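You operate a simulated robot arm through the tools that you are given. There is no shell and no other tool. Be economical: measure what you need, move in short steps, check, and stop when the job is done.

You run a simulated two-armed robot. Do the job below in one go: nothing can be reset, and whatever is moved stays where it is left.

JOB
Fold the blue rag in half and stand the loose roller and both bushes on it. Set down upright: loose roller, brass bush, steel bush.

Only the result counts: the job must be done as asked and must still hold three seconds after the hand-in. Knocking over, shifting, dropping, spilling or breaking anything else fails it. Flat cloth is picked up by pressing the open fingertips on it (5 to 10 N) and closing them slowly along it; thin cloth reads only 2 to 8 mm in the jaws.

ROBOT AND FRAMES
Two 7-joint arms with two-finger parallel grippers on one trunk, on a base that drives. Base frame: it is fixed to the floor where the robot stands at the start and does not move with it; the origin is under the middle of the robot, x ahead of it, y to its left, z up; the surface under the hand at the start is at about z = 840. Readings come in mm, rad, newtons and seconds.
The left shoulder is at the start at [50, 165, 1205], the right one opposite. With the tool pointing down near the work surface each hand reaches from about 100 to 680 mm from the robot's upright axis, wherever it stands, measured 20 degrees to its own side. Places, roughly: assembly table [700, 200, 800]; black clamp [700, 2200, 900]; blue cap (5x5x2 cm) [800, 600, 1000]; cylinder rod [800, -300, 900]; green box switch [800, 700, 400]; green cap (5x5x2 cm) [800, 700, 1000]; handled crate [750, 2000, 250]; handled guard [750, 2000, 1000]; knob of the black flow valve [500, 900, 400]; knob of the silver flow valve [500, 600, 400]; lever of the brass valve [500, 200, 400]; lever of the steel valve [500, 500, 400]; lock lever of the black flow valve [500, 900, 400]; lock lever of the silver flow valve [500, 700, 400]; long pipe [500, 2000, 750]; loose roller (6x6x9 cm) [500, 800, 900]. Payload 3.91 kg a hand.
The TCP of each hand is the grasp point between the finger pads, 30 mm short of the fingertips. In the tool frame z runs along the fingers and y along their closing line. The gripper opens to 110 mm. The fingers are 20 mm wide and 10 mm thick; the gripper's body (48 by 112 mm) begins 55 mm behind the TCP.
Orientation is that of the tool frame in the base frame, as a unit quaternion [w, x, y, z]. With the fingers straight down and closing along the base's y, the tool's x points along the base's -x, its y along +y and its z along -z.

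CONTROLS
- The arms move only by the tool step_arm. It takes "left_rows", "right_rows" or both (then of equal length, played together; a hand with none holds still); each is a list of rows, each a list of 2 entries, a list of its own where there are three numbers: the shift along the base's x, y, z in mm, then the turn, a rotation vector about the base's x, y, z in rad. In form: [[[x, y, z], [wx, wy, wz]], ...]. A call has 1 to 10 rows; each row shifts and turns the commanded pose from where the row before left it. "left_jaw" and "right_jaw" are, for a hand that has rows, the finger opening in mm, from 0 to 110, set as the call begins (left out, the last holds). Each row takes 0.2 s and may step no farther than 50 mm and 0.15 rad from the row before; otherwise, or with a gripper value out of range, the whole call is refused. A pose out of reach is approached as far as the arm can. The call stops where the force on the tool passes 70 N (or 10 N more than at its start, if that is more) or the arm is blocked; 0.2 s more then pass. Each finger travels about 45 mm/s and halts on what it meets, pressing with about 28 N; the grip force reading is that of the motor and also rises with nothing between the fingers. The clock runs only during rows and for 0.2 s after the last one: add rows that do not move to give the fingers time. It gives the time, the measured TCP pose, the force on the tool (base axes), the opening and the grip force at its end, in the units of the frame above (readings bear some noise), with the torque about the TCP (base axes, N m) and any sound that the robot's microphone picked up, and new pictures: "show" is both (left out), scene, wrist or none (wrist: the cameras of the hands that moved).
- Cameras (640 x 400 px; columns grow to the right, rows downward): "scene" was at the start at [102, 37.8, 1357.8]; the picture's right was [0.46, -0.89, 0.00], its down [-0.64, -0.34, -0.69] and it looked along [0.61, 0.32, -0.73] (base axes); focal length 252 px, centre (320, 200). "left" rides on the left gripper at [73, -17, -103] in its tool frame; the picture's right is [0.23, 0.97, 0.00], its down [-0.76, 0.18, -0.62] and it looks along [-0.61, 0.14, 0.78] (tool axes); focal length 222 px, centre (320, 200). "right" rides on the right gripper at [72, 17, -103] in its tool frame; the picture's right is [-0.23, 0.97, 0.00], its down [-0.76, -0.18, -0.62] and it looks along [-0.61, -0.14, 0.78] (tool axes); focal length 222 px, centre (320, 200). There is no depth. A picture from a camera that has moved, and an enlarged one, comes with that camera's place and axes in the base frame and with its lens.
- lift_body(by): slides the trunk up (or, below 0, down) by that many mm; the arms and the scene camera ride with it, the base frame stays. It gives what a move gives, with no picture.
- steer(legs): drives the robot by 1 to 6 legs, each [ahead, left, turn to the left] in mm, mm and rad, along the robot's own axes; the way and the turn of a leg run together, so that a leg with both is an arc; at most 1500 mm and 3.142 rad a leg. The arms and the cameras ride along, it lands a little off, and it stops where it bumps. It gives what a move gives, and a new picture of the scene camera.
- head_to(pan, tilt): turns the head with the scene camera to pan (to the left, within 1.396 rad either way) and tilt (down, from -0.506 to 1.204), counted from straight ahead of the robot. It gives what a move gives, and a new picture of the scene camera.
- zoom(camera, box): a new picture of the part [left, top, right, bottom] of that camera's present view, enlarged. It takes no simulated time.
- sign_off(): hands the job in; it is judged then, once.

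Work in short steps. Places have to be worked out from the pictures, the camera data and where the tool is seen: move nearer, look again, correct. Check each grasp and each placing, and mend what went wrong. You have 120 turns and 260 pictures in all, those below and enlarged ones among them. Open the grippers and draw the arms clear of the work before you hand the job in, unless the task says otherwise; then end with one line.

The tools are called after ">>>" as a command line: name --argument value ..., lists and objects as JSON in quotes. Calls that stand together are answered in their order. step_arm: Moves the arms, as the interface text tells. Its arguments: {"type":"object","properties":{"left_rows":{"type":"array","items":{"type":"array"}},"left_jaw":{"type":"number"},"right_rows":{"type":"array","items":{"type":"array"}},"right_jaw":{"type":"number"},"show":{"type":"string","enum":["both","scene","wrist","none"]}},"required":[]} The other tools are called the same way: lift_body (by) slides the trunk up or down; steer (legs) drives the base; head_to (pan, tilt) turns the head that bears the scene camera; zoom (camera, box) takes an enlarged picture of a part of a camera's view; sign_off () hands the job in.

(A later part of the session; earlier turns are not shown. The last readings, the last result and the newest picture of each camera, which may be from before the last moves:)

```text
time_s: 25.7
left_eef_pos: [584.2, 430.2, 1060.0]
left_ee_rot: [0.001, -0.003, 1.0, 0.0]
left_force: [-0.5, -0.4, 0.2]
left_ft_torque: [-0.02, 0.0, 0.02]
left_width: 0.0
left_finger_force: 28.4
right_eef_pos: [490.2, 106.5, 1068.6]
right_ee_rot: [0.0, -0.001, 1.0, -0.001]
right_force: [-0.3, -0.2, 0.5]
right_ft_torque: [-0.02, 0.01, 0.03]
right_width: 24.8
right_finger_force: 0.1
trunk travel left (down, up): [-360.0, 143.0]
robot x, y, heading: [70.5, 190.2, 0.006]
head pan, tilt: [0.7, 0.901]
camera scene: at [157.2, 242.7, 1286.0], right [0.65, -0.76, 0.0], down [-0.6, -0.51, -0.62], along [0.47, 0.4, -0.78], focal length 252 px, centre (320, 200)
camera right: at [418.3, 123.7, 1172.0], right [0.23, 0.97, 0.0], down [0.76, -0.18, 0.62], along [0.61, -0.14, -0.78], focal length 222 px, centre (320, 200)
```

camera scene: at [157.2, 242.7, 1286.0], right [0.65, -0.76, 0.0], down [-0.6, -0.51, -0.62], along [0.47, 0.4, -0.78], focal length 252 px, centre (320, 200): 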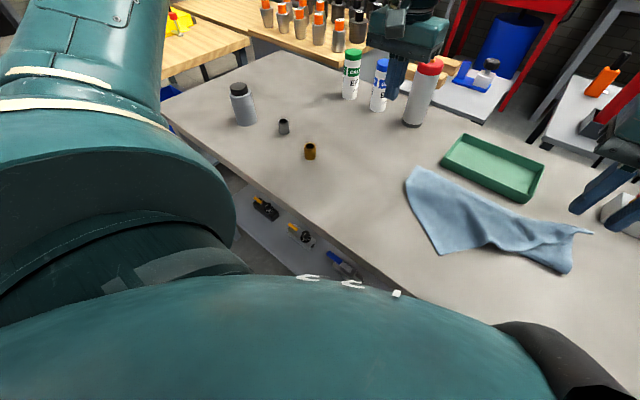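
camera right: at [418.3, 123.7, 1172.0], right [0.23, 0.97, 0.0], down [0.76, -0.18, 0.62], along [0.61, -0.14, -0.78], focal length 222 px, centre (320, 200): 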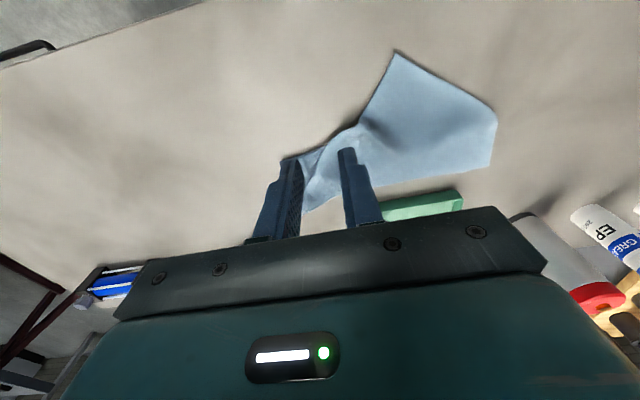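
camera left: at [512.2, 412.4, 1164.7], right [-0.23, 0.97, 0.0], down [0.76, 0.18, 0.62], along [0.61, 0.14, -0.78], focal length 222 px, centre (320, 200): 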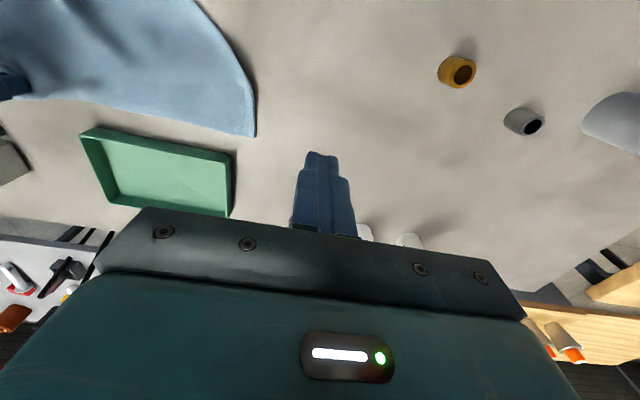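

The picture now makes sense: the near-left corner lies loose at about (468,209), while the far-left corner is at ≈(668,358). I'll use the healthy right arm for the rest, so I drive 200 to the left.

>>> step_arm --left_rows '[[[-20, 0, 40], [0, 0, 0]], [[-20, 0, 20], [0, 0, 0]], [[-30, 0, 0], [0, 0, 0]], [[-30, 0, 0], [0, 0, 0]], [[-30, 0, 0], [0, 0, 0]]]' --show "none"

>>> steer --legs '[[0, 200, 0]]'

>>> head_to --pan 0.0 --tilt 0.9

```text
time_s: 26.9
left_eef_pos: [453.4, 430.3, 1116.9]
left_ee_rot: [0.001, -0.003, 1.0, -0.001]
left_force: [0.1, 0.3, 0.3]
left_ft_torque: [-0.01, 0.0, 0.02]
left_width: 0.3
left_finger_force: 27.9
right_eef_pos: [491.5, 105.6, 1068.4]
right_ee_rot: [0.0, -0.002, 1.0, 0.0]
right_force: [0.7, 0.0, 0.2]
right_ft_torque: [0.02, -0.01, 0.02]
right_width: 25.1
right_finger_force: 0.2
trunk travel left (down, up): [-360.0, 143.0]
robot x, y, heading: [72.7, 193.6, 0.002]
head pan, tilt: [0.7, 0.901]
```

```text
time_s: 29.3
left_eef_pos: [454.1, 631.2, 1117.3]
left_ee_rot: [0.001, -0.001, 1.0, 0.0]
left_force: [-0.1, -1.0, -0.3]
left_ft_torque: [-0.02, -0.02, 0.02]
left_width: 0.0
left_finger_force: 28.3
right_eef_pos: [491.3, 305.5, 1067.5]
right_ee_rot: [-0.001, 0.0, 1.0, 0.0]
right_force: [0.9, -0.5, -0.3]
right_ft_torque: [0.03, 0.0, 0.01]
right_width: 25.3
right_finger_force: 0.1
trunk travel left (down, up): [-360.0, 143.0]
robot x, y, heading: [71.8, 393.9, -0.001]
head pan, tilt: [0.7, 0.901]
camera scene: at [157.6, 443.0, 1286.0], right [0.64, -0.77, 0.0], down [-0.6, -0.5, -0.62], along [0.48, 0.4, -0.78], focal length 252 px, centre (320, 200)
```

scene: 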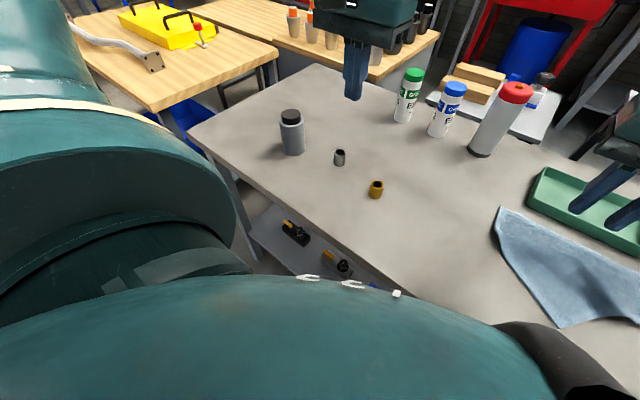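

```text
time_s: 30.4
left_eef_pos: [454.3, 630.1, 1117.8]
left_ee_rot: [0.002, -0.001, 1.0, -0.002]
left_force: [-0.2, -0.5, 1.1]
left_ft_torque: [-0.01, 0.0, -0.03]
left_width: 0.0
left_finger_force: 28.3
right_eef_pos: [491.2, 305.5, 1068.7]
right_ee_rot: [-0.001, -0.001, 1.0, 0.0]
right_force: [0.2, 0.8, 0.3]
right_ft_torque: [-0.02, -0.01, -0.03]
right_width: 25.1
right_finger_force: 0.1
trunk travel left (down, up): [-360.0, 143.0]
robot x, y, heading: [64.9, 393.5, 0.003]
head pan, tilt: [0.0, 0.901]
camera scene: at [175.3, 394.2, 1286.0], right [0.0, -1.0, 0.0], down [-0.78, 0.0, -0.62], along [0.62, 0.0, -0.78], focal length 252 px, centre (320, 200)
```

scene: 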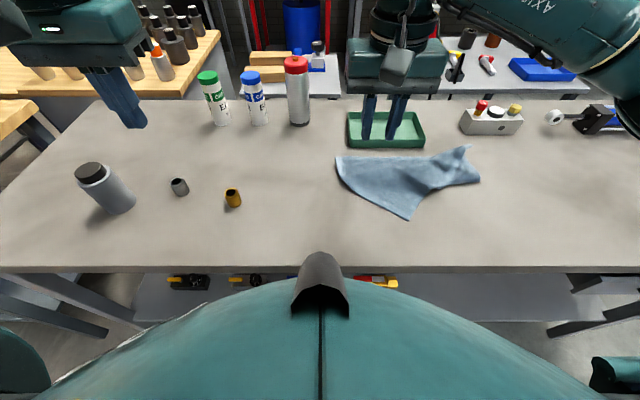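

Good clear view; zooming on the rag.

>>> zoom --camera "scene" --box '[320, 130, 490, 235]'

```text
3.76 times, centred on (405, 182) of scene
camera zoom: at [175.3, 394.2, 1286.0], right [0.0, -1.0, 0.0], down [-0.78, 0.0, -0.62], along [0.62, 0.0, -0.78], focal length 950 px, centre (0, 266)
```

zoom: 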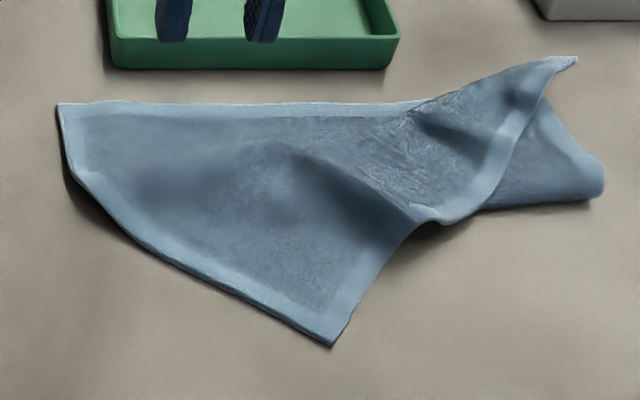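

The near-left corner tip is at (470,208), pointing toward the robot. I move the right hand above it, TCP (497,208).

>>> step_arm --right_rows '[[[2, -32, -30], [0, 0, 0]], [[2, -32, -30], [0, 0, 0]], [[2, -33, -30], [0, 0, 0]], [[0, 0, -40], [0, 0, 0]], [[0, 0, -35], [0, 0, 0]], [[0, 0, 0], [0, 0, 0]]]' --right_jaw 26 --show "both"

```text
time_s: 31.8
left_eef_pos: [454.5, 629.3, 1117.7]
left_ee_rot: [0.001, -0.001, 1.0, -0.001]
left_force: [0.1, 0.1, 0.0]
left_ft_torque: [0.01, 0.0, -0.02]
left_width: 0.0
left_finger_force: 28.3
right_eef_pos: [496.8, 209.0, 902.2]
right_ee_rot: [0.0, 0.0, 1.0, 0.001]
right_force: [-0.5, 0.2, -0.1]
right_ft_torque: [0.0, 0.0, -0.01]
right_width: 26.1
right_finger_force: 0.1
trunk travel left (down, up): [-360.0, 143.0]
robot x, y, heading: [67.6, 392.3, -0.001]
head pan, tilt: [0.0, 0.901]
camera scene: at [175.2, 394.2, 1286.0], right [0.0, -1.0, 0.0], down [-0.78, 0.0, -0.62], along [0.62, 0.0, -0.78], focal length 252 px, centre (320, 200)
camera right: at [423.9, 227.2, 1005.7], right [0.23, 0.97, 0.0], down [0.76, -0.18, 0.62], along [0.61, -0.14, -0.78], focal length 222 px, centre (320, 200)
```

scene: 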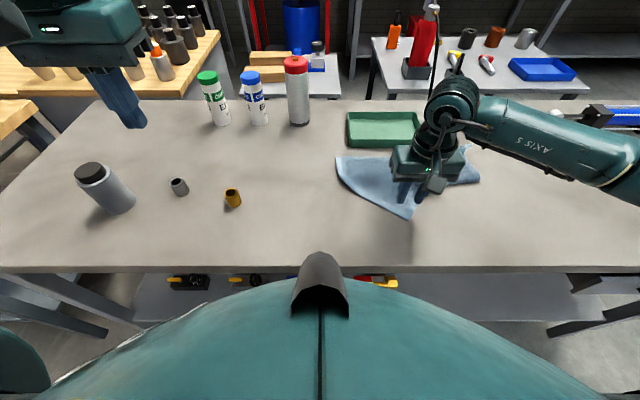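
right: 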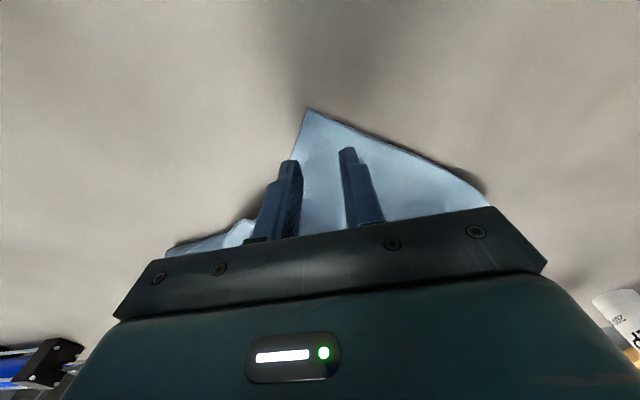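

The corner is confirmed at (469,208); cloth extends more to +y, so I shift 8 mm to the left and go down to contact.

>>> step_arm --right_rows '[[[2, 8, -10], [0, 0, 0]], [[0, 0, -10], [0, 0, 0]], [[0, 0, -6], [0, 0, 0]], [[0, 0, -2.5], [0, 0, 0]], [[0, 0, 0], [0, 0, 0]]]' --show "wrist"

```text
time_s: 33.0
left_eef_pos: [453.6, 629.9, 1116.2]
left_ee_rot: [0.001, -0.001, 1.0, -0.001]
left_force: [0.2, -0.4, -0.4]
left_ft_torque: [-0.03, 0.01, -0.01]
left_width: 0.0
left_finger_force: 28.0
right_eef_pos: [499.6, 217.2, 874.6]
right_ee_rot: [0.001, -0.001, 1.0, 0.0]
right_force: [-0.3, -0.4, 0.8]
right_ft_torque: [0.0, -0.03, -0.01]
right_width: 26.0
right_finger_force: 0.0
trunk travel left (down, up): [-360.0, 143.0]
robot x, y, heading: [68.2, 392.5, 0.004]
head pan, tilt: [0.0, 0.901]
camera right: at [426.6, 234.8, 978.0], right [0.23, 0.97, 0.0], down [0.76, -0.18, 0.62], along [0.61, -0.14, -0.78], focal length 222 px, centre (320, 200)
```

right: 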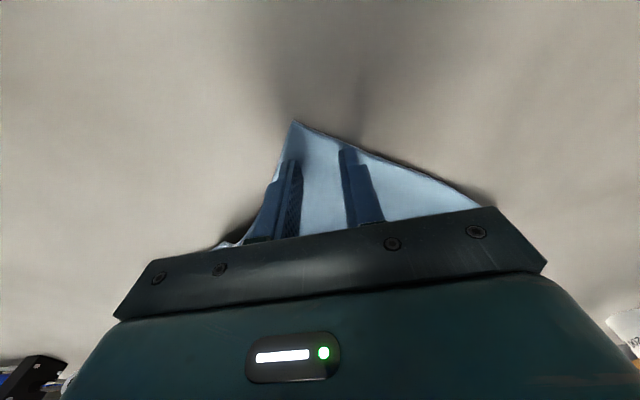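

A hair more to +x and −y to keep both tips on cloth, then press.

>>> step_arm --right_rows '[[[8, -4, 0], [0, 0, 0]], [[0, 0, -2], [0, 0, 0]], [[0, 0, -1.5], [0, 0, 0]], [[0, 0, 0], [0, 0, 0]]]' --show "none"

```text
time_s: 34.0
left_eef_pos: [452.7, 630.2, 1117.9]
left_ee_rot: [0.001, 0.0, 1.0, -0.002]
left_force: [-0.5, 0.2, 0.0]
left_ft_torque: [0.0, -0.01, 0.0]
left_width: 0.0
left_finger_force: 28.3
right_eef_pos: [506.4, 211.6, 873.8]
right_ee_rot: [0.001, -0.001, 1.0, 0.0]
right_force: [-1.1, 1.6, 14.7]
right_ft_torque: [-0.03, 0.04, -0.02]
right_width: 26.0
right_finger_force: 0.0
trunk travel left (down, up): [-360.0, 143.0]
robot x, y, heading: [68.2, 396.1, 0.0]
head pan, tilt: [0.0, 0.901]
```

Force is 14.7 N, slightly high; I back off 1 mm and close slowly.

>>> step_arm --right_rows '[[[0, 0, 1], [0, 0, 0]]]' --right_jaw 21 --show "none"

>>> step_arm --right_rows '[[[0, 0, 0], [0, 0, 0]]]' --right_jaw 16 --show "none"

>>> step_arm --right_rows '[[[0, 0, 0], [0, 0, 0]]]' --right_jaw 11 --show "none"

>>> step_arm --right_rows '[[[0, 0, 0], [0, 0, 0]]]' --right_jaw 6 --show "none"

>>> step_arm --right_rows '[[[0, 0, 0], [0, 0, 0]], [[0, 0, 0], [0, 0, 0]], [[0, 0, 0], [0, 0, 0]]]' --right_jaw 0 --show "wrist"

```text
time_s: 34.4
left_eef_pos: [453.0, 630.1, 1117.0]
left_ee_rot: [0.0, -0.001, 1.0, -0.001]
left_force: [-0.7, -1.1, -0.4]
left_ft_torque: [-0.01, 0.03, -0.03]
left_width: 0.0
left_finger_force: 28.3
right_eef_pos: [506.6, 211.4, 873.6]
right_ee_rot: [0.001, 0.001, 1.0, 0.0]
right_force: [1.6, 0.3, 11.1]
right_ft_torque: [-0.04, -0.06, 0.0]
right_width: 20.1
right_finger_force: 0.0
trunk travel left (down, up): [-360.0, 143.0]
robot x, y, heading: [69.6, 394.6, 0.001]
head pan, tilt: [0.0, 0.901]
```

```text
time_s: 34.8
left_eef_pos: [452.8, 630.4, 1117.6]
left_ee_rot: [0.0, -0.001, 1.0, -0.001]
left_force: [-0.1, 0.3, -0.1]
left_ft_torque: [0.02, 0.01, 0.0]
left_width: 0.0
left_finger_force: 28.0
right_eef_pos: [506.3, 212.9, 872.5]
right_ee_rot: [0.001, 0.0, 1.0, 0.0]
right_force: [0.5, 0.5, 12.0]
right_ft_torque: [-0.04, -0.02, 0.03]
right_width: 14.9
right_finger_force: 0.2
trunk travel left (down, up): [-360.0, 143.0]
robot x, y, heading: [68.0, 396.9, 0.002]
head pan, tilt: [0.0, 0.901]
```

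```text
time_s: 35.2
left_eef_pos: [452.7, 630.1, 1117.6]
left_ee_rot: [0.001, -0.001, 1.0, -0.001]
left_force: [0.3, 0.4, 0.5]
left_ft_torque: [0.01, -0.03, 0.02]
left_width: 0.1
left_finger_force: 28.0
right_eef_pos: [506.4, 211.1, 873.4]
right_ee_rot: [0.001, 0.0, 1.0, 0.001]
right_force: [-0.7, -0.1, 12.7]
right_ft_torque: [-0.02, -0.02, 0.0]
right_width: 10.5
right_finger_force: 0.1
trunk travel left (down, up): [-360.0, 143.0]
robot x, y, heading: [70.2, 396.2, -0.002]
head pan, tilt: [0.0, 0.901]
```

```text
time_s: 35.6
left_eef_pos: [453.1, 628.6, 1117.7]
left_ee_rot: [0.001, -0.002, 1.0, -0.001]
left_force: [1.3, 0.0, 0.1]
left_ft_torque: [-0.01, 0.01, 0.04]
left_width: 0.1
left_finger_force: 28.1
right_eef_pos: [506.5, 212.3, 872.9]
right_ee_rot: [0.0, 0.0, 1.0, 0.0]
right_force: [-0.4, 0.2, 12.9]
right_ft_torque: [-0.04, -0.01, 0.02]
right_width: 6.6
right_finger_force: 4.3
trunk travel left (down, up): [-360.0, 143.0]
robot x, y, heading: [69.4, 392.3, -0.0]
head pan, tilt: [0.0, 0.901]
```

```text
time_s: 36.4
left_eef_pos: [453.0, 630.0, 1117.9]
left_ee_rot: [0.001, -0.001, 1.0, -0.001]
left_force: [0.5, 0.2, 0.5]
left_ft_torque: [-0.01, -0.02, -0.01]
left_width: 0.3
left_finger_force: 28.4
right_eef_pos: [507.1, 211.5, 873.3]
right_ee_rot: [0.002, 0.0, 1.0, 0.0]
right_force: [-0.6, 0.4, 12.1]
right_ft_torque: [0.01, 0.0, -0.01]
right_width: 4.2
right_finger_force: 27.9
trunk travel left (down, up): [-360.0, 143.0]
robot x, y, heading: [70.8, 393.7, 0.003]
head pan, tilt: [0.0, 0.901]
camera right: at [434.0, 229.4, 976.5], right [0.23, 0.97, 0.0], down [0.76, -0.18, 0.62], along [0.61, -0.14, -0.78], focal length 222 px, centre (320, 200)
```

right: 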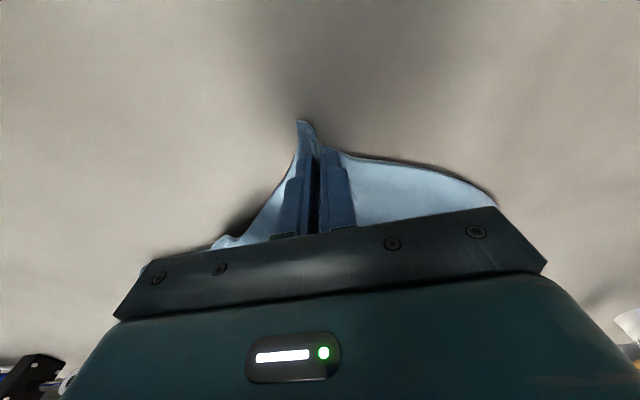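

Cloth is held (4.2 mm). I carry this corner up and over to the far-left corner.

>>> step_arm --right_rows '[[[0, 0, 35], [0, 0, 0]], [[5, 20, 40], [0, 0, 0]], [[15, 33, 30], [0, 0, 0]], [[30, 30, 0], [0, 0, 0]], [[30, 20, -20], [0, 0, 0]], [[27, 12, -30], [0, 0, 0]], [[24, 6, -25], [0, 0, 0]], [[0, 0, 0], [0, 0, 0]]]' --show "both"

```text
time_s: 38.2
left_eef_pos: [452.8, 630.1, 1116.9]
left_ee_rot: [0.001, 0.0, 1.0, 0.0]
left_force: [-0.8, 0.2, -0.2]
left_ft_torque: [0.01, 0.0, 0.0]
left_width: 0.0
left_finger_force: 27.7
right_eef_pos: [638.3, 331.2, 900.4]
right_ee_rot: [0.0, 0.0, 1.0, 0.0]
right_force: [-0.6, 0.7, -0.8]
right_ft_torque: [-0.01, 0.01, -0.04]
right_width: 4.1
right_finger_force: 28.0
trunk travel left (down, up): [-360.0, 143.0]
robot x, y, heading: [69.4, 393.8, 0.001]
head pan, tilt: [0.0, 0.901]
camera scene: at [175.1, 394.0, 1286.0], right [0.0, -1.0, 0.0], down [-0.78, 0.0, -0.62], along [0.62, 0.0, -0.78], focal length 252 px, centre (320, 200)
camera right: at [564.7, 348.4, 1004.9], right [0.23, 0.97, 0.0], down [0.76, -0.18, 0.62], along [0.61, -0.14, -0.78], focal length 222 px, centre (320, 200)
```

scene: 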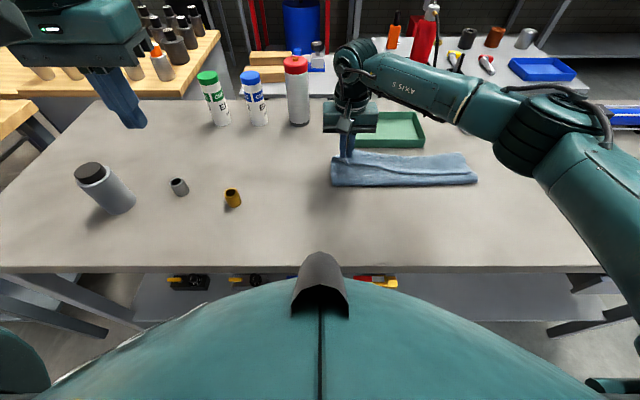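
right: 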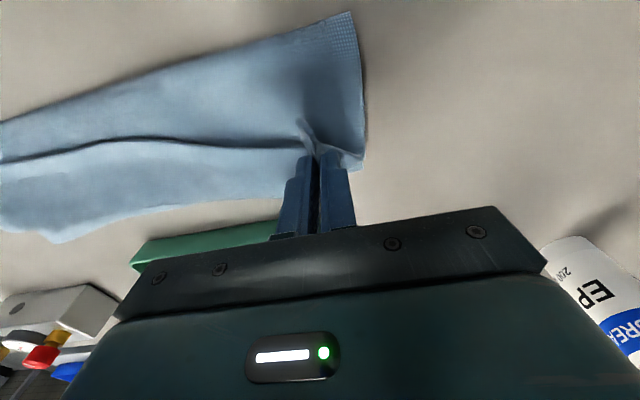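

Excellent, this looks like a proper half-fold now. I lower the corner, moving a bit further outward, then look closely before releasing.

>>> step_arm --right_rows '[[[5, 2, -10], [0, 0, 0]], [[4, 0, -8], [0, 0, 0]], [[0, 0, -4], [0, 0, 0]], [[0, 0, 0], [0, 0, 0]]]' --show "none"

>>> zoom --camera "scene" --box '[320, 120, 490, 226]'

>>> zoom --camera "right" --box '[0, 0, 400, 250]'

```text
time_s: 39.2
left_eef_pos: [453.5, 630.4, 1117.2]
left_ee_rot: [0.001, -0.001, 1.0, -0.001]
left_force: [-0.5, 0.1, 0.1]
left_ft_torque: [0.01, -0.02, -0.01]
left_width: 0.0
left_finger_force: 27.6
right_eef_pos: [646.0, 335.5, 880.9]
right_ee_rot: [0.001, 0.0, 1.0, -0.001]
right_force: [-1.0, -1.8, 5.8]
right_ft_torque: [-0.04, 0.02, -0.02]
right_width: 4.3
right_finger_force: 27.9
trunk travel left (down, up): [-360.0, 143.0]
robot x, y, heading: [70.4, 391.4, -0.001]
head pan, tilt: [0.0, 0.901]
```

```text
3.76 times, centred on (405, 173) of scene
camera zoom: at [174.6, 394.1, 1286.1], right [0.0, -1.0, 0.0], down [-0.78, 0.0, -0.62], along [0.62, 0.0, -0.78], focal length 950 px, centre (0, 302)
```

zoom: 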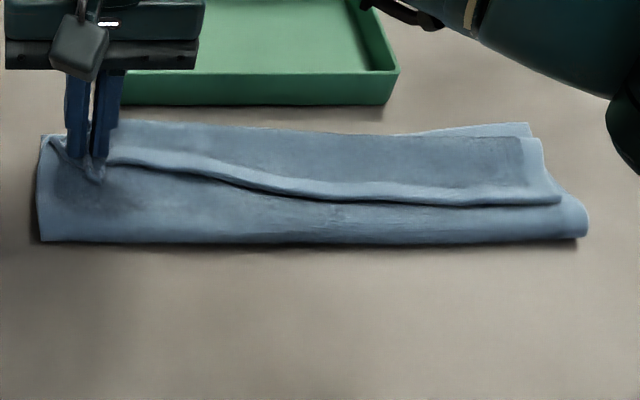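

```text
1.60 times, centred on (200, 125) of right
camera zoom: at [573.4, 352.1, 984.3], right [0.23, 0.97, 0.0], down [0.76, -0.18, 0.62], along [0.61, -0.14, -0.78], focal length 355 px, centre (512, 320)
```

zoom: 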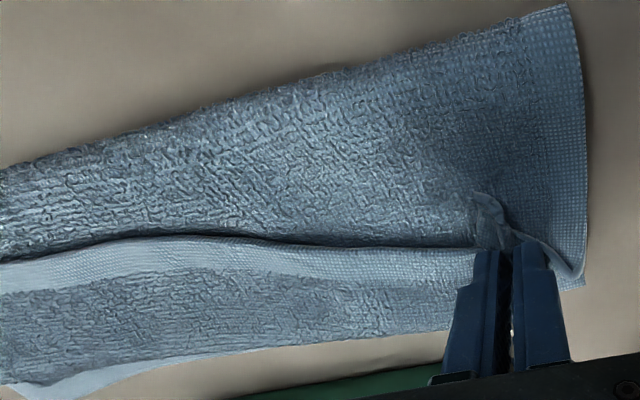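

The near edge has rolled back on itself: its hem lies at x≈610–645 facing me instead of lying on the far edge (my down-pointing grip kept the corner tip facing backward). I release, and look at the state before a re-do with a tilting wrist.

>>> step_arm --right_rows '[[[0, 0, 0], [0, 0, 0]], [[0, 0, 0], [0, 0, 0]], [[0, 0, 15], [0, 0, 0]], [[0, 0, 40], [0, 0, 0]], [[-20, 0, 40], [0, 0, 0]], [[-30, -20, 30], [0, 0, 0]], [[-30, -20, 30], [0, 0, 0]]]' --right_jaw 20 --show "wrist"

>>> zoom --camera "scene" --box '[320, 120, 490, 226]'

>>> zoom --camera "right" --box '[200, 20, 520, 220]'

```text
time_s: 40.8
left_eef_pos: [453.1, 629.4, 1117.6]
left_ee_rot: [0.001, -0.001, 1.0, 0.0]
left_force: [-0.3, -0.9, -1.2]
left_ft_torque: [-0.01, -0.02, -0.01]
left_width: 0.0
left_finger_force: 27.6
right_eef_pos: [565.5, 291.8, 1039.1]
right_ee_rot: [0.001, 0.0, 1.0, 0.0]
right_force: [0.6, 0.4, -0.1]
right_ft_torque: [0.02, -0.02, 0.05]
right_width: 20.1
right_finger_force: 0.0
trunk travel left (down, up): [-360.0, 143.0]
robot x, y, heading: [67.6, 393.3, -0.004]
head pan, tilt: [0.0, 0.901]
camera right: at [492.8, 309.7, 1142.7], right [0.23, 0.97, 0.0], down [0.76, -0.18, 0.62], along [0.61, -0.14, -0.78], focal length 222 px, centre (320, 200)
```

right: 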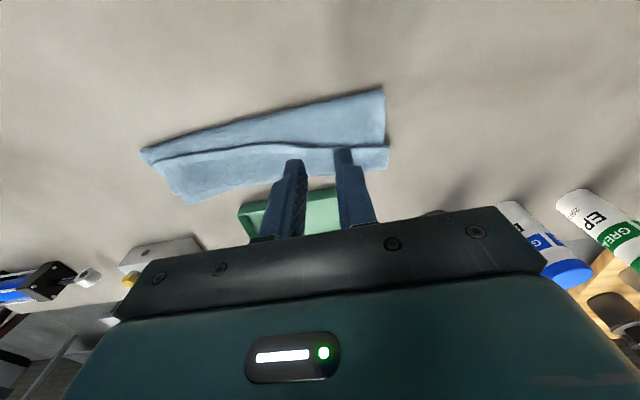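

```text
3.76 times, centred on (405, 173) of scene
camera zoom: at [174.8, 393.9, 1286.0], right [0.0, -1.0, 0.0], down [-0.78, 0.0, -0.62], along [0.62, 0.0, -0.78], focal length 950 px, centre (0, 302)
```

zoom: 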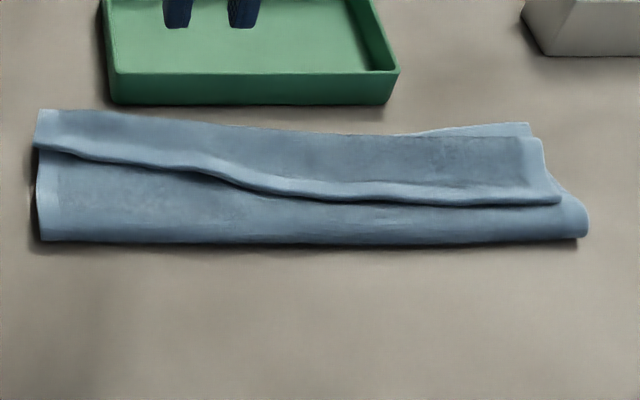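

```text
2.00 times, centred on (360, 120) of right
camera zoom: at [492.8, 309.7, 1142.7], right [0.23, 0.97, 0.0], down [0.76, -0.18, 0.62], along [0.61, -0.14, -0.78], focal length 444 px, centre (240, 360)
```

zoom: 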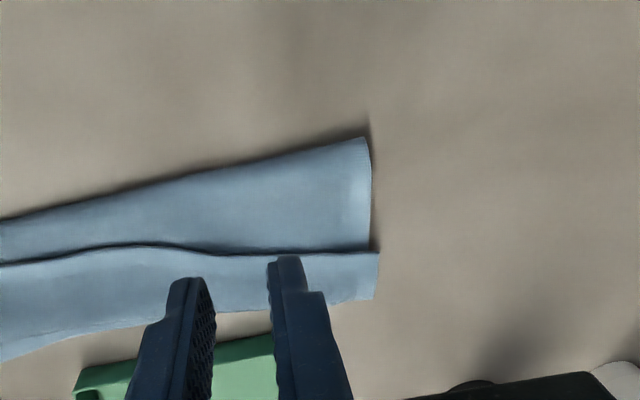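

Confirmed: a ~40–65 mm strip is folded back. I'll pull the near edge back toward me first and refold with a tilting wrist. First: pinch the strip's left corner, TCP ≈ (676,336).

>>> step_arm --right_rows '[[[35, 15, -30], [0, 0, 0]], [[35, 15, -30], [0, 0, 0]], [[35, 14, -30], [0, 0, 0]], [[5, 0, -35], [0, 0, 0]], [[0, 0, -18], [0, 0, 0]], [[0, 0, 0], [0, 0, 0]]]' --right_jaw 26 --show "both"

```text
time_s: 42.2
left_eef_pos: [454.3, 628.9, 1117.1]
left_ee_rot: [0.001, -0.001, 1.0, -0.001]
left_force: [0.4, 0.8, -0.3]
left_ft_torque: [-0.01, -0.01, -0.02]
left_width: 0.0
left_finger_force: 28.1
right_eef_pos: [675.7, 337.6, 892.0]
right_ee_rot: [0.0, 0.001, 1.0, 0.0]
right_force: [0.9, -0.2, -0.1]
right_ft_torque: [0.01, 0.02, -0.01]
right_width: 26.0
right_finger_force: 0.1
trunk travel left (down, up): [-360.0, 143.0]
robot x, y, heading: [68.4, 391.5, 0.001]
head pan, tilt: [0.0, 0.901]
camera scene: at [175.2, 394.0, 1286.0], right [0.0, -1.0, 0.0], down [-0.78, 0.0, -0.62], along [0.62, 0.0, -0.78], focal length 252 px, centre (320, 200)
camera right: at [603.1, 355.0, 995.5], right [0.23, 0.97, 0.0], down [0.76, -0.18, 0.62], along [0.61, -0.14, -0.78], focal length 222 px, centre (320, 200)
```

scene: 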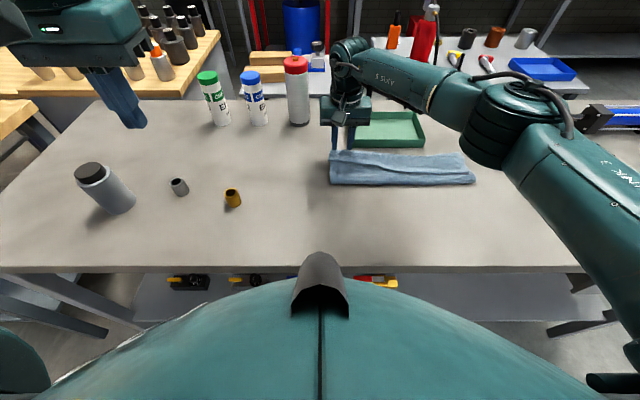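
right: 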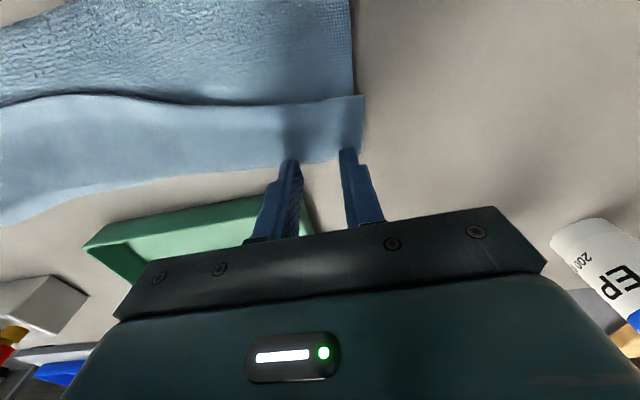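

The strip spans x≈644–686 with its corner at (644,371). I shift to TCP (659,343) and press.

>>> step_arm --right_rows '[[[-17, 5, -4], [0, 0, 0]], [[0, 0, -4], [0, 0, 0]], [[0, 0, -3], [0, 0, 0]], [[0, 0, 0], [0, 0, 0]]]' --show "wrist"

```text
time_s: 43.2
left_eef_pos: [453.1, 629.6, 1117.5]
left_ee_rot: [0.001, -0.001, 1.0, -0.001]
left_force: [0.0, 0.0, -0.2]
left_ft_torque: [0.0, -0.02, 0.0]
left_width: 0.0
left_finger_force: 28.2
right_eef_pos: [658.1, 344.8, 881.7]
right_ee_rot: [0.0, 0.001, 1.0, 0.0]
right_force: [-0.1, -0.6, 3.1]
right_ft_torque: [-0.03, 0.04, 0.02]
right_width: 25.9
right_finger_force: 0.0
trunk travel left (down, up): [-360.0, 143.0]
robot x, y, heading: [70.8, 390.0, -0.005]
head pan, tilt: [0.0, 0.901]
camera right: at [586.0, 361.1, 985.2], right [0.23, 0.97, 0.0], down [0.76, -0.18, 0.62], along [0.61, -0.14, -0.78], focal length 222 px, centre (320, 200)
```

right: 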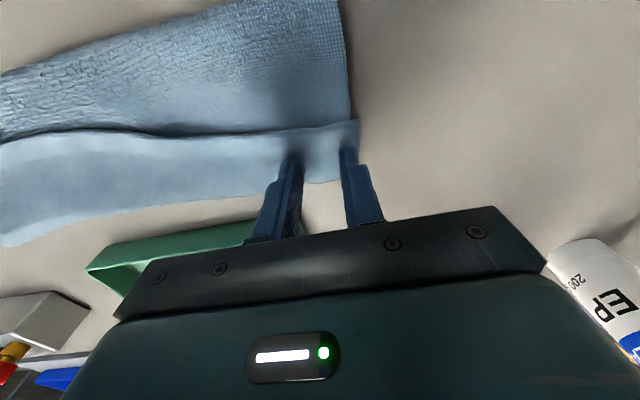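

Light contact on the strip. Press 1.5 mm more, then close slowly and lift a little.

>>> step_arm --right_rows '[[[0, 0, -2], [0, 0, 0]], [[0, 0, 0], [0, 0, 0]]]' --right_jaw 21 --show "none"

>>> step_arm --right_rows '[[[0, 0, 0], [0, 0, 0]]]' --right_jaw 16 --show "none"

>>> step_arm --right_rows '[[[0, 0, 0], [0, 0, 0]]]' --right_jaw 11 --show "none"

>>> step_arm --right_rows '[[[0, 0, 0], [0, 0, 0]]]' --right_jaw 6 --show "none"

>>> step_arm --right_rows '[[[0, 0, 0], [0, 0, 0]], [[0, 0, 0], [0, 0, 0]], [[0, 0, 5], [0, 0, 0]], [[0, 0, 15], [0, 0, 0]], [[0, 0, 20], [0, 0, 0]]]' --right_jaw 0 --show "both"

```text
time_s: 43.8
left_eef_pos: [452.9, 629.2, 1118.2]
left_ee_rot: [0.001, -0.001, 1.0, 0.0]
left_force: [0.6, 0.5, -0.5]
left_ft_torque: [0.0, 0.01, -0.01]
left_width: 0.0
left_finger_force: 27.6
right_eef_pos: [659.1, 344.5, 881.0]
right_ee_rot: [-0.001, 0.001, 1.0, 0.0]
right_force: [0.1, -0.1, 4.2]
right_ft_torque: [-0.03, 0.05, -0.01]
right_width: 20.8
right_finger_force: 0.0
trunk travel left (down, up): [-360.0, 143.0]
robot x, y, heading: [68.6, 392.3, -0.001]
head pan, tilt: [0.0, 0.901]
```

```text
time_s: 44.2
left_eef_pos: [453.3, 628.6, 1117.2]
left_ee_rot: [0.0, -0.001, 1.0, -0.001]
left_force: [-1.0, -0.2, -0.5]
left_ft_torque: [-0.02, -0.04, 0.02]
left_width: 0.0
left_finger_force: 28.0
right_eef_pos: [658.9, 343.9, 880.7]
right_ee_rot: [0.0, 0.001, 1.0, 0.0]
right_force: [0.1, -0.3, 4.6]
right_ft_torque: [0.0, -0.01, 0.02]
right_width: 16.2
right_finger_force: 0.5
trunk travel left (down, up): [-360.0, 143.0]
robot x, y, heading: [69.0, 391.3, -0.0]
head pan, tilt: [0.0, 0.901]
```

```text
time_s: 44.6
left_eef_pos: [453.2, 629.5, 1116.8]
left_ee_rot: [0.001, -0.002, 1.0, -0.001]
left_force: [-0.4, -0.1, 0.8]
left_ft_torque: [0.0, 0.04, 0.03]
left_width: 0.0
left_finger_force: 28.3
right_eef_pos: [659.4, 343.7, 881.3]
right_ee_rot: [0.0, 0.0, 1.0, 0.0]
right_force: [-0.4, -0.5, 5.4]
right_ft_torque: [-0.04, -0.02, 0.01]
right_width: 12.0
right_finger_force: 0.5
trunk travel left (down, up): [-360.0, 143.0]
robot x, y, heading: [73.0, 393.7, -0.004]
head pan, tilt: [0.0, 0.901]
```

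```text
time_s: 45.0
left_eef_pos: [454.2, 629.1, 1116.5]
left_ee_rot: [0.001, -0.001, 1.0, -0.001]
left_force: [0.0, -0.5, 0.8]
left_ft_torque: [-0.03, 0.02, -0.01]
left_width: 0.0
left_finger_force: 27.8
right_eef_pos: [659.1, 343.8, 879.8]
right_ee_rot: [0.0, 0.0, 1.0, 0.0]
right_force: [-0.9, 0.5, 4.8]
right_ft_torque: [0.0, 0.01, 0.03]
right_width: 7.6
right_finger_force: 1.7
trunk travel left (down, up): [-360.0, 143.0]
robot x, y, heading: [70.3, 390.3, -0.001]
head pan, tilt: [0.0, 0.901]
```

```text
time_s: 46.2
left_eef_pos: [455.0, 628.8, 1117.4]
left_ee_rot: [0.0, -0.001, 1.0, -0.001]
left_force: [-0.3, 0.0, -0.7]
left_ft_torque: [0.0, 0.0, 0.01]
left_width: 0.0
left_finger_force: 27.9
right_eef_pos: [657.6, 342.9, 918.4]
right_ee_rot: [0.001, 0.0, 1.0, 0.001]
right_force: [-0.2, -0.1, 1.0]
right_ft_torque: [-0.04, 0.01, -0.01]
right_width: 3.2
right_finger_force: 28.1
trunk travel left (down, up): [-360.0, 143.0]
robot x, y, heading: [69.5, 389.9, 0.004]
head pan, tilt: [0.0, 0.901]
camera scene: at [175.2, 394.1, 1286.0], right [0.0, -1.0, 0.0], down [-0.78, 0.0, -0.62], along [0.62, 0.0, -0.78], focal length 252 px, centre (320, 200)
camera right: at [585.2, 360.4, 1022.2], right [0.23, 0.97, 0.0], down [0.76, -0.18, 0.62], along [0.61, -0.14, -0.78], focal length 222 px, centre (320, 200)
```

scene: 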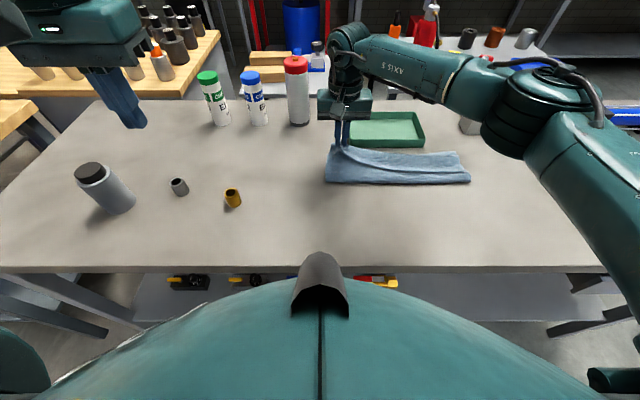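
right: 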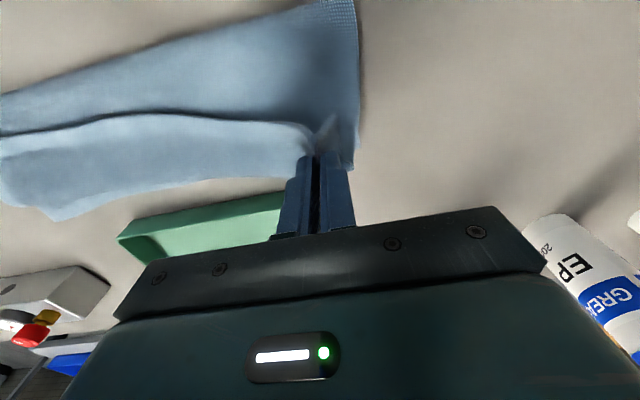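

Strip corner held (3.2 mm). I carry it back to its original place near (447,352) to unfold the left half.

>>> step_arm --right_rows '[[[-5, 0, 40], [0, 0, 0]], [[-35, 0, 20], [0, 0, 0]], [[-40, 2, 0], [0, 0, 0]], [[-40, 2, 0], [0, 0, 0]], [[-35, 3, -25], [0, 0, 0]], [[-30, 2, -35], [0, 0, 0]], [[-20, 0, -25], [0, 0, 0]], [[-5, 0, -10], [0, 0, 0]], [[0, 0, 0], [0, 0, 0]]]' --show "both"

```text
time_s: 48.2
left_eef_pos: [453.5, 630.4, 1117.7]
left_ee_rot: [0.0, -0.001, 1.0, -0.002]
left_force: [0.1, -0.3, -0.1]
left_ft_torque: [-0.02, 0.01, 0.02]
left_width: 0.3
left_finger_force: 27.9
right_eef_pos: [449.3, 354.9, 884.5]
right_ee_rot: [0.0, 0.0, 1.0, 0.0]
right_force: [0.3, -0.1, 0.1]
right_ft_torque: [0.03, 0.01, 0.04]
right_width: 3.7
right_finger_force: 28.1
trunk travel left (down, up): [-360.0, 143.0]
robot x, y, heading: [68.9, 388.6, 0.001]
head pan, tilt: [0.0, 0.901]
camera scene: at [175.3, 394.1, 1286.0], right [0.0, -1.0, 0.0], down [-0.78, 0.0, -0.62], along [0.62, 0.0, -0.78], focal length 252 px, centre (320, 200)
camera right: at [376.5, 371.3, 988.8], right [0.23, 0.97, 0.0], down [0.76, -0.18, 0.62], along [0.61, -0.14, -0.78], focal length 222 px, centre (320, 200)
```

scene: 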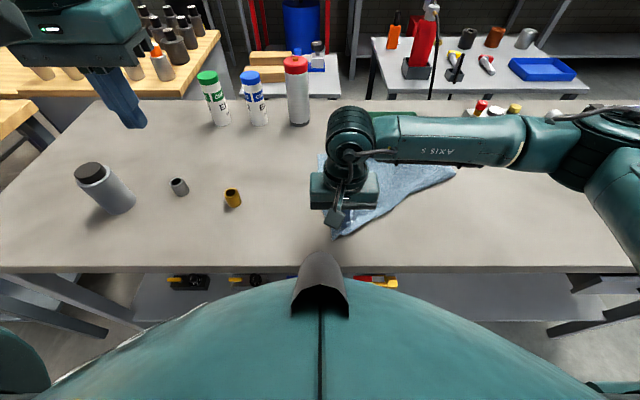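
right: 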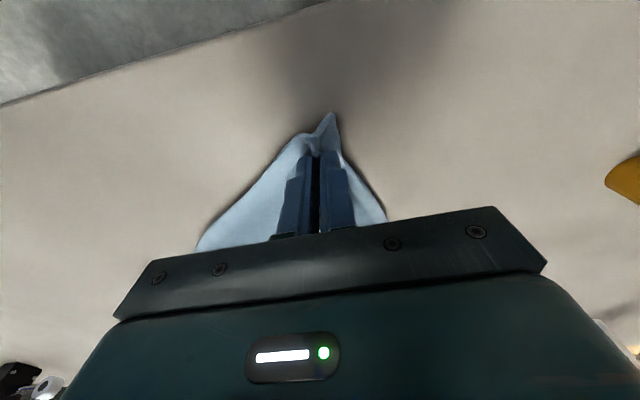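

The corner is back near its starting place. I set it down, release, raise the hand and look at the whole rag.

>>> step_arm --right_rows '[[[0, 0, -6], [0, 0, 0]], [[0, 0, 0], [0, 0, 0]], [[0, 0, 0], [0, 0, 0]], [[0, 0, 40], [0, 0, 0]], [[0, 0, 48], [0, 0, 0]], [[0, 0, 48], [0, 0, 0]], [[30, -35, 0], [0, 0, 0]]]' --right_jaw 26 --show "both"

>>> zoom --camera "scene" --box '[300, 130, 480, 243]'

```text
time_s: 49.8
left_eef_pos: [454.2, 628.8, 1117.7]
left_ee_rot: [0.001, 0.0, 1.0, 0.0]
left_force: [-0.2, 0.2, 0.0]
left_ft_torque: [-0.02, -0.03, 0.01]
left_width: 0.0
left_finger_force: 28.1
right_eef_pos: [480.6, 319.8, 1013.7]
right_ee_rot: [0.001, 0.0, 1.0, -0.001]
right_force: [0.2, -0.7, -0.6]
right_ft_torque: [0.02, 0.01, 0.02]
right_width: 26.3
right_finger_force: 0.2
trunk travel left (down, up): [-360.0, 143.0]
robot x, y, heading: [68.8, 391.9, -0.001]
head pan, tilt: [0.0, 0.901]
camera scene: at [175.6, 393.1, 1285.9], right [0.0, -1.0, 0.0], down [-0.78, 0.0, -0.62], along [0.62, 0.0, -0.78], focal length 252 px, centre (320, 200)
camera right: at [408.8, 337.1, 1117.5], right [0.23, 0.97, 0.0], down [0.76, -0.18, 0.62], along [0.61, -0.14, -0.78], focal length 222 px, centre (320, 200)
```

scene: 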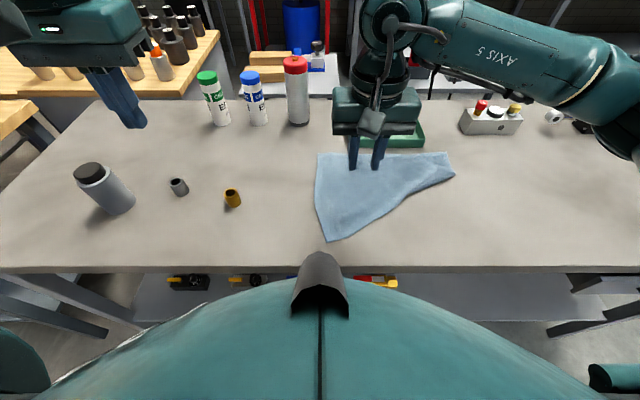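
right: 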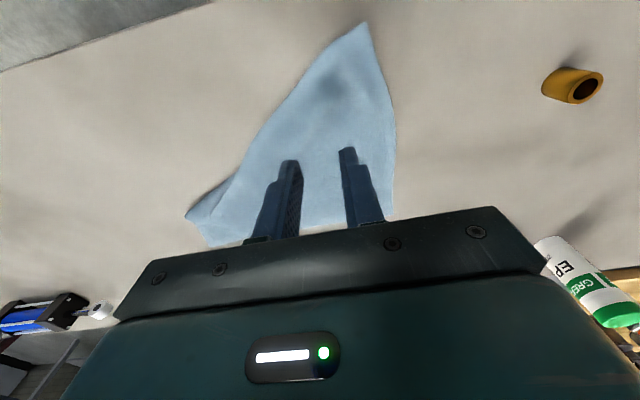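

```text
3.54 times, centred on (390, 186) of scene
camera zoom: at [175.6, 393.1, 1285.9], right [0.0, -1.0, 0.0], down [-0.78, 0.0, -0.62], along [0.62, 0.0, -0.78], focal length 893 px, centre (72, 248)
```

zoom: 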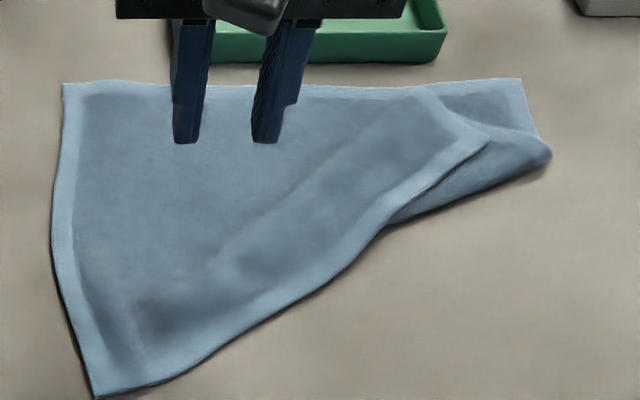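

The left half is open again; the near-right corner of the flap is at ≈(621,101). I'll pinch it at TCP (628,140) and unfold it too.

>>> step_arm --right_rows '[[[29, -36, -5], [0, 0, 0]], [[29, -36, -10], [0, 0, 0]], [[30, -36, -15], [0, 0, 0]], [[30, -36, -15], [0, 0, 0]], [[30, -36, -15], [0, 0, 0]], [[0, 0, -40], [0, 0, 0]], [[0, 0, -22], [0, 0, 0]], [[0, 0, 0], [0, 0, 0]]]' --show "wrist"

```text
time_s: 51.6
left_eef_pos: [453.6, 630.2, 1116.8]
left_ee_rot: [0.001, -0.001, 1.0, -0.001]
left_force: [0.6, -0.6, 0.7]
left_ft_torque: [0.01, -0.05, 0.0]
left_width: 0.1
left_finger_force: 28.4
right_eef_pos: [630.7, 139.2, 890.4]
right_ee_rot: [0.0, 0.0, 1.0, 0.0]
right_force: [0.5, 1.0, 0.3]
right_ft_torque: [-0.02, -0.04, 0.0]
right_width: 25.8
right_finger_force: 0.0
trunk travel left (down, up): [-360.0, 143.0]
robot x, y, heading: [71.7, 390.0, 0.001]
head pan, tilt: [0.0, 0.901]
camera right: at [557.1, 157.0, 994.7], right [0.23, 0.97, 0.0], down [0.76, -0.18, 0.62], along [0.61, -0.14, -0.78], focal length 222 px, centre (320, 200)
```

right: 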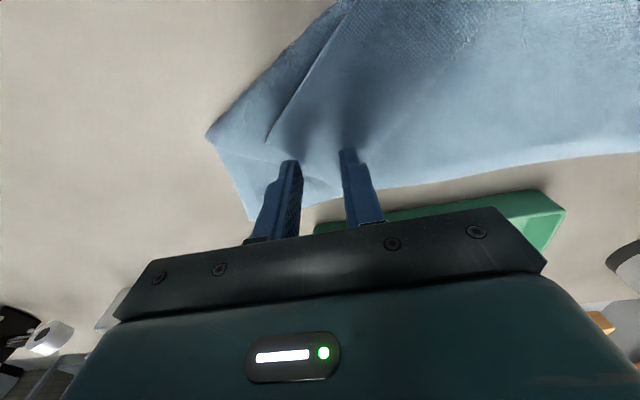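

Shift (-10,+6) to keep both fingertips on the flap, then press and pinch.

>>> step_arm --right_rows '[[[-10, 6, -4], [0, 0, 0]], [[0, 0, -4], [0, 0, 0]], [[0, 0, -3], [0, 0, 0]], [[0, 0, 0], [0, 0, 0]]]' --show "wrist"

```text
time_s: 52.6
left_eef_pos: [453.8, 630.2, 1117.6]
left_ee_rot: [0.001, -0.002, 1.0, -0.001]
left_force: [-0.2, -0.1, -0.2]
left_ft_torque: [0.0, -0.04, -0.02]
left_width: 0.0
left_finger_force: 27.6
right_eef_pos: [618.4, 145.4, 880.1]
right_ee_rot: [0.0, 0.001, 1.0, 0.0]
right_force: [0.1, 1.1, 3.1]
right_ft_torque: [0.01, 0.03, 0.02]
right_width: 25.9
right_finger_force: 0.0
trunk travel left (down, up): [-360.0, 143.0]
robot x, y, heading: [66.7, 394.9, -0.003]
head pan, tilt: [0.0, 0.901]
camera right: at [546.1, 162.4, 984.4], right [0.23, 0.97, 0.0], down [0.76, -0.18, 0.62], along [0.61, -0.14, -0.78], focal length 222 px, centre (320, 200)
```

right: 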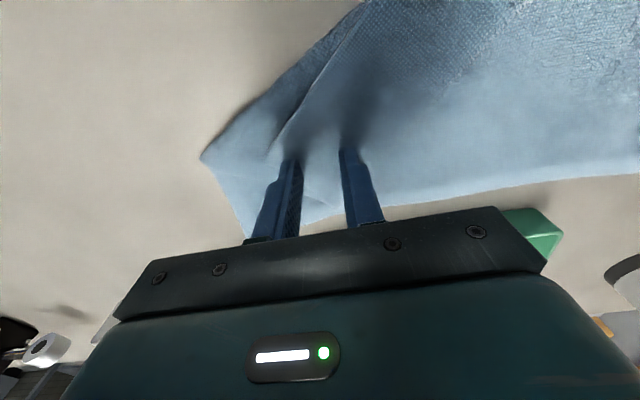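

>>> step_arm --right_rows '[[[0, 0, -2], [0, 0, 0]], [[0, 0, 0], [0, 0, 0]]]' --right_jaw 21 --show "none"

>>> step_arm --right_rows '[[[0, 0, 0], [0, 0, 0]]]' --right_jaw 16 --show "none"

>>> step_arm --right_rows '[[[0, 0, 0], [0, 0, 0]]]' --right_jaw 11 --show "none"

>>> step_arm --right_rows '[[[0, 0, 0], [0, 0, 0]]]' --right_jaw 6 --show "none"

>>> step_arm --right_rows '[[[0, 0, 0], [0, 0, 0]], [[0, 0, 0], [0, 0, 0]], [[0, 0, 5], [0, 0, 0]], [[0, 0, 15], [0, 0, 0]], [[-5, 0, 25], [0, 0, 0]]]' --right_jaw 0 --show "both"

```text
time_s: 53.2
left_eef_pos: [452.3, 630.0, 1118.1]
left_ee_rot: [0.001, 0.0, 1.0, 0.0]
left_force: [0.1, -0.3, 0.0]
left_ft_torque: [0.02, -0.02, 0.0]
left_width: 0.0
left_finger_force: 28.0
right_eef_pos: [618.0, 144.5, 878.5]
right_ee_rot: [0.001, 0.0, 1.0, -0.001]
right_force: [1.6, 0.7, 7.0]
right_ft_torque: [-0.02, -0.06, -0.04]
right_width: 20.4
right_finger_force: 0.0
trunk travel left (down, up): [-360.0, 143.0]
robot x, y, heading: [68.1, 392.3, -0.002]
head pan, tilt: [0.0, 0.901]
```

```text
time_s: 53.6
left_eef_pos: [453.2, 630.6, 1117.0]
left_ee_rot: [0.0, -0.002, 1.0, -0.001]
left_force: [0.2, 0.2, -0.5]
left_ft_torque: [0.0, 0.0, 0.04]
left_width: 0.0
left_finger_force: 28.2
right_eef_pos: [619.4, 143.4, 879.3]
right_ee_rot: [0.001, 0.0, 1.0, 0.0]
right_force: [1.5, -0.3, 7.9]
right_ft_torque: [-0.01, -0.03, -0.01]
right_width: 15.7
right_finger_force: 0.0
trunk travel left (down, up): [-360.0, 143.0]
robot x, y, heading: [69.4, 395.3, 0.001]
head pan, tilt: [0.0, 0.901]
```

```text
time_s: 54.0
left_eef_pos: [452.5, 629.6, 1116.4]
left_ee_rot: [0.001, -0.001, 1.0, -0.001]
left_force: [-0.6, 0.5, 0.8]
left_ft_torque: [-0.01, -0.01, 0.01]
left_width: 0.0
left_finger_force: 28.8
right_eef_pos: [617.3, 144.6, 878.5]
right_ee_rot: [0.0, 0.0, 1.0, 0.0]
right_force: [0.4, 1.0, 7.5]
right_ft_torque: [-0.01, 0.0, 0.02]
right_width: 11.0
right_finger_force: 0.3
trunk travel left (down, up): [-360.0, 143.0]
robot x, y, heading: [69.1, 393.7, -0.0]
head pan, tilt: [0.0, 0.901]
```

```text
time_s: 54.4
left_eef_pos: [453.1, 629.1, 1118.2]
left_ee_rot: [0.001, -0.001, 1.0, -0.002]
left_force: [1.0, -0.6, 0.1]
left_ft_torque: [-0.02, -0.02, 0.0]
left_width: 0.0
left_finger_force: 27.8
right_eef_pos: [618.1, 144.3, 879.2]
right_ee_rot: [0.0, 0.0, 1.0, 0.0]
right_force: [-0.2, 0.2, 7.0]
right_ft_torque: [0.01, 0.0, -0.01]
right_width: 6.9
right_finger_force: 4.1
trunk travel left (down, up): [-360.0, 143.0]
robot x, y, heading: [64.9, 392.8, 0.0]
head pan, tilt: [0.0, 0.901]
```

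```text
time_s: 55.6
left_eef_pos: [454.0, 629.3, 1117.0]
left_ee_rot: [0.001, -0.001, 1.0, -0.001]
left_force: [0.1, -1.1, 0.3]
left_ft_torque: [0.02, -0.03, 0.01]
left_width: 0.0
left_finger_force: 27.8
right_eef_pos: [612.4, 143.2, 923.2]
right_ee_rot: [-0.001, 0.0, 1.0, -0.001]
right_force: [-0.4, 0.1, -0.1]
right_ft_torque: [0.0, 0.0, -0.01]
right_width: 4.1
right_finger_force: 27.8
trunk travel left (down, up): [-360.0, 143.0]
robot x, y, heading: [63.7, 397.1, -0.0]
head pan, tilt: [0.0, 0.901]
camera scene: at [175.1, 394.2, 1286.0], right [0.0, -1.0, 0.0], down [-0.78, 0.0, -0.62], along [0.62, 0.0, -0.78], focal length 252 px, centre (320, 200)
camera right: at [539.7, 161.0, 1026.9], right [0.23, 0.97, 0.0], down [0.76, -0.18, 0.62], along [0.61, -0.14, -0.78], focal length 222 px, centre (320, 200)
```

scene: 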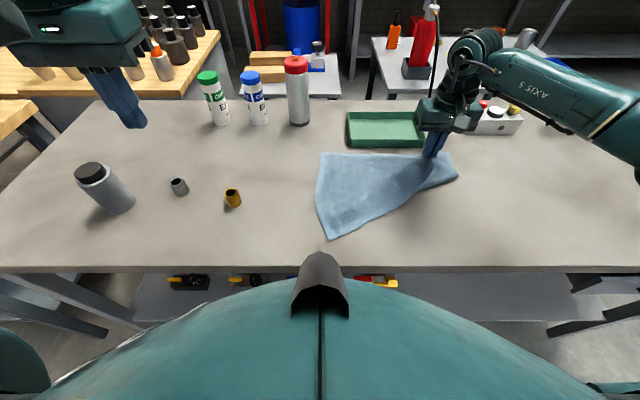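
right: 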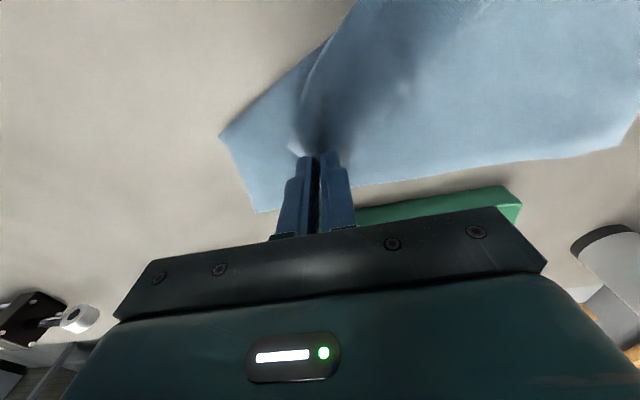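

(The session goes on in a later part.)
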